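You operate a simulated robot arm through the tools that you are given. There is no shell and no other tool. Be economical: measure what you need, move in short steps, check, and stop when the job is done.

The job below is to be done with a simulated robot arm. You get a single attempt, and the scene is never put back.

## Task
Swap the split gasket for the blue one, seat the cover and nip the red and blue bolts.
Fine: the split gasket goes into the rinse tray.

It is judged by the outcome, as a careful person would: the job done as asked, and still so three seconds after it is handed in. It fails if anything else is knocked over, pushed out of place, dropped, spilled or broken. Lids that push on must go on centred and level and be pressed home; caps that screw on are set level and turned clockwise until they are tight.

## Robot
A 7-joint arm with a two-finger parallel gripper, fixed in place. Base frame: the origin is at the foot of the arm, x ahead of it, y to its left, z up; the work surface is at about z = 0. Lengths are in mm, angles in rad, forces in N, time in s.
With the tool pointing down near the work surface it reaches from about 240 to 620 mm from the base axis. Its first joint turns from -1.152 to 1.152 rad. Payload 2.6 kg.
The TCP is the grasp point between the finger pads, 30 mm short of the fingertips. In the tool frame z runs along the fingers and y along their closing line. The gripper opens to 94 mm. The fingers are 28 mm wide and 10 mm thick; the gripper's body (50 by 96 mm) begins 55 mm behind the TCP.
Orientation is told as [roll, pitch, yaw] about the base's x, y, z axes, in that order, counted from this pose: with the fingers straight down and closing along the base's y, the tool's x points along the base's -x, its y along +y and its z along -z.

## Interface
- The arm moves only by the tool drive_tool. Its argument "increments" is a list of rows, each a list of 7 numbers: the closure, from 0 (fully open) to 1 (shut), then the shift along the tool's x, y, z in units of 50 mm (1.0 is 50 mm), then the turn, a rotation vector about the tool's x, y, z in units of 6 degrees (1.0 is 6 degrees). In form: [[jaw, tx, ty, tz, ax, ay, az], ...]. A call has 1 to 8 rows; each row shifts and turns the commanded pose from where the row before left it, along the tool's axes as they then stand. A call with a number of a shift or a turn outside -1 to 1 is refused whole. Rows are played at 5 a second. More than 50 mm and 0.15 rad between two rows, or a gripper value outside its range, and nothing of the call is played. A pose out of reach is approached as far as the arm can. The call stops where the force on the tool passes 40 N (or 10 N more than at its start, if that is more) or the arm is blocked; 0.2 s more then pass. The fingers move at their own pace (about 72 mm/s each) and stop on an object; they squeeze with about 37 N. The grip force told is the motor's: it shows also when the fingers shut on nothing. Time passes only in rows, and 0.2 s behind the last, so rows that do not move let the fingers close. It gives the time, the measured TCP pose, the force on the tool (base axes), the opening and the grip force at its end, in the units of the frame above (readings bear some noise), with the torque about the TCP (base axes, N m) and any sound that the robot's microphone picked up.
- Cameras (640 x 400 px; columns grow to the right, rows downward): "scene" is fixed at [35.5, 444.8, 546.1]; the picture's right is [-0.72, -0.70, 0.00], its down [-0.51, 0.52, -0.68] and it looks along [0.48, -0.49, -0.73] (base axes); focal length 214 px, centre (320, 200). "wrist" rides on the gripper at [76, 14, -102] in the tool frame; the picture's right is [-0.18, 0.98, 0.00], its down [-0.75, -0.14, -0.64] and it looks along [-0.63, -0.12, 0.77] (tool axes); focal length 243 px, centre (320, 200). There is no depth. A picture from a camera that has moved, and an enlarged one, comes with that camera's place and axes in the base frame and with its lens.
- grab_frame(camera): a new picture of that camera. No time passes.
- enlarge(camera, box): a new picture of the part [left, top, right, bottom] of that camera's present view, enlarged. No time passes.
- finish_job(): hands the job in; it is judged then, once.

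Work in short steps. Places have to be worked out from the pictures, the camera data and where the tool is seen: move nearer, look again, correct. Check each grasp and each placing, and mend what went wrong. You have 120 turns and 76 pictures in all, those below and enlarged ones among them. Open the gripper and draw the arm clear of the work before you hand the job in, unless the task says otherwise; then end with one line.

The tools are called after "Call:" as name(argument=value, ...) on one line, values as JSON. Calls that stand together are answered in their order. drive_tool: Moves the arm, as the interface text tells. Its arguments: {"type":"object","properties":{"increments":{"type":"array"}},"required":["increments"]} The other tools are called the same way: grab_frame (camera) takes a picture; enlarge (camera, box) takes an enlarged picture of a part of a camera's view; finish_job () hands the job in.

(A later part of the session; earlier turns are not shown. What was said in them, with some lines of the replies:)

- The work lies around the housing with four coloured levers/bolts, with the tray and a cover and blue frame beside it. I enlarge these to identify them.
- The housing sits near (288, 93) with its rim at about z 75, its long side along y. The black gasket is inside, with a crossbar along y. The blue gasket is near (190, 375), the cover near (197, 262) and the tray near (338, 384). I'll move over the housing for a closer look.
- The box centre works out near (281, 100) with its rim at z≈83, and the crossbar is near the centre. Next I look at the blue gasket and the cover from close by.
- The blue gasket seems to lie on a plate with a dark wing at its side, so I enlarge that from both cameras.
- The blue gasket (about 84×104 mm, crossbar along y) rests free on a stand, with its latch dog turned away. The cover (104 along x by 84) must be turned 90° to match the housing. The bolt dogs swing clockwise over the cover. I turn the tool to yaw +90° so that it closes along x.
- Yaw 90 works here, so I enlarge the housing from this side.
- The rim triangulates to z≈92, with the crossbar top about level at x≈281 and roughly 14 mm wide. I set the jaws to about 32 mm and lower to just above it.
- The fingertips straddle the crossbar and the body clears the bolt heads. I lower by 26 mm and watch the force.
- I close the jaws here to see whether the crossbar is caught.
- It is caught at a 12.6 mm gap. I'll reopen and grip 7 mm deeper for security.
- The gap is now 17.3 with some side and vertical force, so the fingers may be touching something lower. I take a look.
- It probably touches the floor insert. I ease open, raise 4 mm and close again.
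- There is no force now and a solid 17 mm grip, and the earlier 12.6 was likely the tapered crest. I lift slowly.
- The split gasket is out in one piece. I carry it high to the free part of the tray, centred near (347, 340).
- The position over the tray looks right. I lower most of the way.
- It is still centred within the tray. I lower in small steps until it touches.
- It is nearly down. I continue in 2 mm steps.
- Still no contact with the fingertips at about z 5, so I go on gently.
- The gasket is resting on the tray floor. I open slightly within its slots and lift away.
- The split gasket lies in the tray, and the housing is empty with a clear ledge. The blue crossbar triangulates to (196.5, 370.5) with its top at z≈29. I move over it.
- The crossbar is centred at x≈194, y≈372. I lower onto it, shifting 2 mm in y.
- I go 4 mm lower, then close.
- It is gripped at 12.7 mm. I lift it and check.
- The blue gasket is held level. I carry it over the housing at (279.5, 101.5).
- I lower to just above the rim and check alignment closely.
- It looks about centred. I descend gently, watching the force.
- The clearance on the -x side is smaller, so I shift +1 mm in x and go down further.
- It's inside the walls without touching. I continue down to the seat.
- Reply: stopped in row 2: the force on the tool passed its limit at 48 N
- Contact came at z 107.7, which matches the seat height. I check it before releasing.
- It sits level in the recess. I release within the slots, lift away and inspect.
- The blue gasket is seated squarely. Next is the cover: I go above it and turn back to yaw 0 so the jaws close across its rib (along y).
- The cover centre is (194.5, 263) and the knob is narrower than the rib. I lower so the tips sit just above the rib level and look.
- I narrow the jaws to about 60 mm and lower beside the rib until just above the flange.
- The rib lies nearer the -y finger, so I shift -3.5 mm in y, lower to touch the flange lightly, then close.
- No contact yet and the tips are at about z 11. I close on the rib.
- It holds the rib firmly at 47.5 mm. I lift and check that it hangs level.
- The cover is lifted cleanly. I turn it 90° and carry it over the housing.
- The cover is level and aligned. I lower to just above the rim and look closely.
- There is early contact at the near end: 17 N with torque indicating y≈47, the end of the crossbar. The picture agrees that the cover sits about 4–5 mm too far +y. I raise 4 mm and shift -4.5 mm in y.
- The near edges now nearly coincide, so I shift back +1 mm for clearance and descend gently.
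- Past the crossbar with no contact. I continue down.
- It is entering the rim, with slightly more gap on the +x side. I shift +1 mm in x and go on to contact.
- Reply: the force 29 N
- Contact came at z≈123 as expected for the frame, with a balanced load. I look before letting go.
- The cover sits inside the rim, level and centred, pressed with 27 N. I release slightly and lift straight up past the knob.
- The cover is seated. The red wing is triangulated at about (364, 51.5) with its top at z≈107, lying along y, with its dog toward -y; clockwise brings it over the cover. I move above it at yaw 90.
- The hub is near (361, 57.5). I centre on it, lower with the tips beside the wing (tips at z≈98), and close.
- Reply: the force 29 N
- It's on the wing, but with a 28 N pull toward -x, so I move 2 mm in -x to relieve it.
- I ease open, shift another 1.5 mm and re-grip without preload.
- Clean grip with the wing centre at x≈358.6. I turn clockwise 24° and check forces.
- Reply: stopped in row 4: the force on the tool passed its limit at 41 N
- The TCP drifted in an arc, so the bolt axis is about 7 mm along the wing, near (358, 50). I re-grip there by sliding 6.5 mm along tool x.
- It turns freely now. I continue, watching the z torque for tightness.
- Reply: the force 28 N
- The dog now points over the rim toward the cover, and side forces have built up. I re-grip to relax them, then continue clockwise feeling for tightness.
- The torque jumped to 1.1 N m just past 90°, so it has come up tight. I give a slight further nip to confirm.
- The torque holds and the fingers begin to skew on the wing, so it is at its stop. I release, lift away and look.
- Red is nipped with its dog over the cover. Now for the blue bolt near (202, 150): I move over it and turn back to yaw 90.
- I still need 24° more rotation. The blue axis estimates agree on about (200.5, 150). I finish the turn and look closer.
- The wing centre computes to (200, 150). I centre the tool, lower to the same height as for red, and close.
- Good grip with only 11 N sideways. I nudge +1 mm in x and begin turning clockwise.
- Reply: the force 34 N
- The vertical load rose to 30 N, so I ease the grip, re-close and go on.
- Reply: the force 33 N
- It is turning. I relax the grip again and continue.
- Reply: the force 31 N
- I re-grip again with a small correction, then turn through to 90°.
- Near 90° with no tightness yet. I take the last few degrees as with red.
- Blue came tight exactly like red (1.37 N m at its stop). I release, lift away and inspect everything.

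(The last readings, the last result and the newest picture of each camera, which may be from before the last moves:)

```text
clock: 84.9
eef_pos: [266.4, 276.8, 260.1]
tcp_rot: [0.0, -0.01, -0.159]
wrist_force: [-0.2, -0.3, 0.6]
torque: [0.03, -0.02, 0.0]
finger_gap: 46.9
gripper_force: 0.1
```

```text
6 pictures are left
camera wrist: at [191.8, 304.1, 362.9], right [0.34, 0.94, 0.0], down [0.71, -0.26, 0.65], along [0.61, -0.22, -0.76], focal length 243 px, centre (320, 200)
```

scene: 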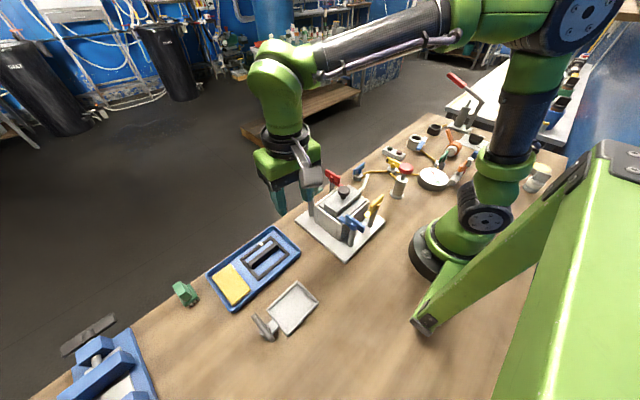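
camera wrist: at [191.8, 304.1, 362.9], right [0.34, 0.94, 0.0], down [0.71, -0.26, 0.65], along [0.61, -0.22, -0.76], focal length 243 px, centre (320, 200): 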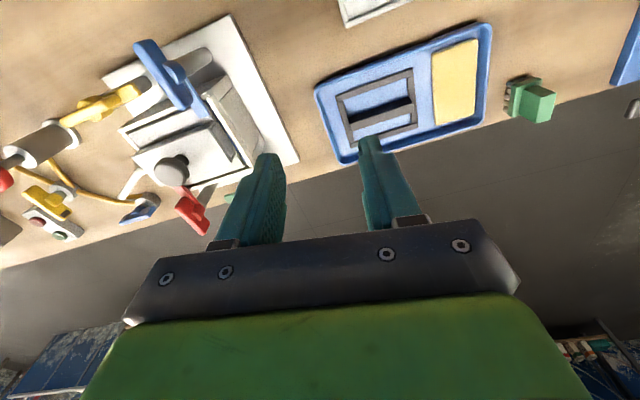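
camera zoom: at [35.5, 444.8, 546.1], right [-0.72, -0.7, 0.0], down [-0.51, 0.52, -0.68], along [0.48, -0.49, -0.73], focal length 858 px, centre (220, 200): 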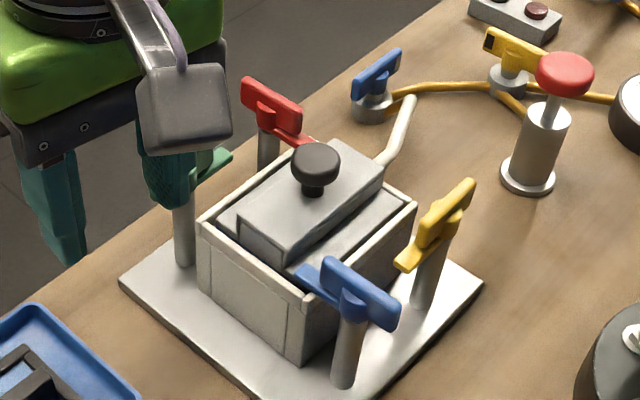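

Everything looks in place. One enlarged check of the cover and dogs before handing in.

Call:
enlarge(camera="wrist", box=[90, 10, 300, 240])

Call:
enlarge(camera="scene", box=[320, 175, 375, 230])

```text
1.74 times, centred on (195, 125) of wrist
camera zoom: at [191.8, 304.1, 362.9], right [0.34, 0.94, 0.0], down [0.71, -0.26, 0.65], along [0.61, -0.22, -0.76], focal length 422 px, centre (537, 330)
```

zoom: 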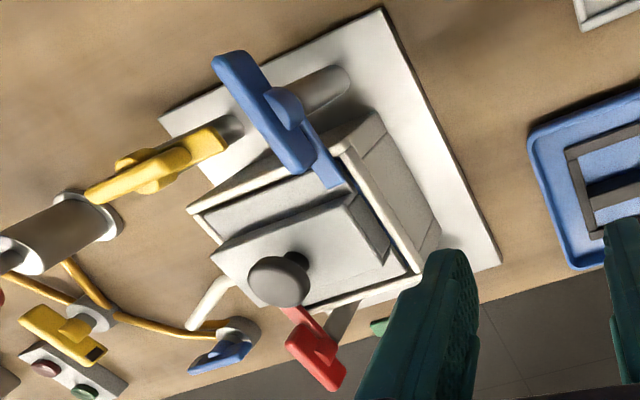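

```text
7.27 times, centred on (348, 202) of scene
camera zoom: at [35.5, 444.8, 546.1], right [-0.72, -0.7, 0.0], down [-0.51, 0.52, -0.68], along [0.48, -0.49, -0.73], focal length 1560 px, centre (120, 182)
```

zoom: 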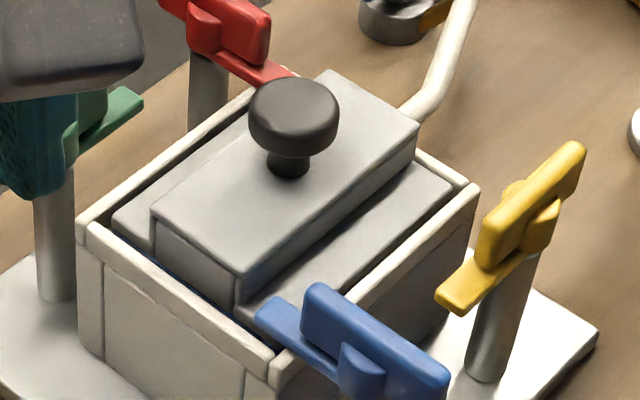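

The cover is level inside the rim, with both dogs over its flange. The split gasket is in the tray and nothing else has moved. I open the gripper fully and draw a little higher.

Call:
drive_tool(increments=[[0, 0, 0, -0.8, 0, 0, 0], [0, 0, 0.3, -0.5, 0, 0, 0], [0, 0, 0, 0, 0, 0, 0]])

Call:
finish_job()

```text
clock: 85.7
eef_pos: [266.0, 289.6, 323.4]
tcp_rot: [0.0, -0.009, -0.158]
wrist_force: [0.0, -0.1, -1.6]
torque: [0.0, -0.02, -0.03]
finger_gap: 93.8
gripper_force: 0.0
```

```text
The job is handed in.
```

The job is handed in: the split gasket is in the rinse tray, the blue one is fitted, the cover is seated level (about 2 mm off centre toward the -y end, by my measurements), and the red and blue bolts are nipped to about 1.3 N m.
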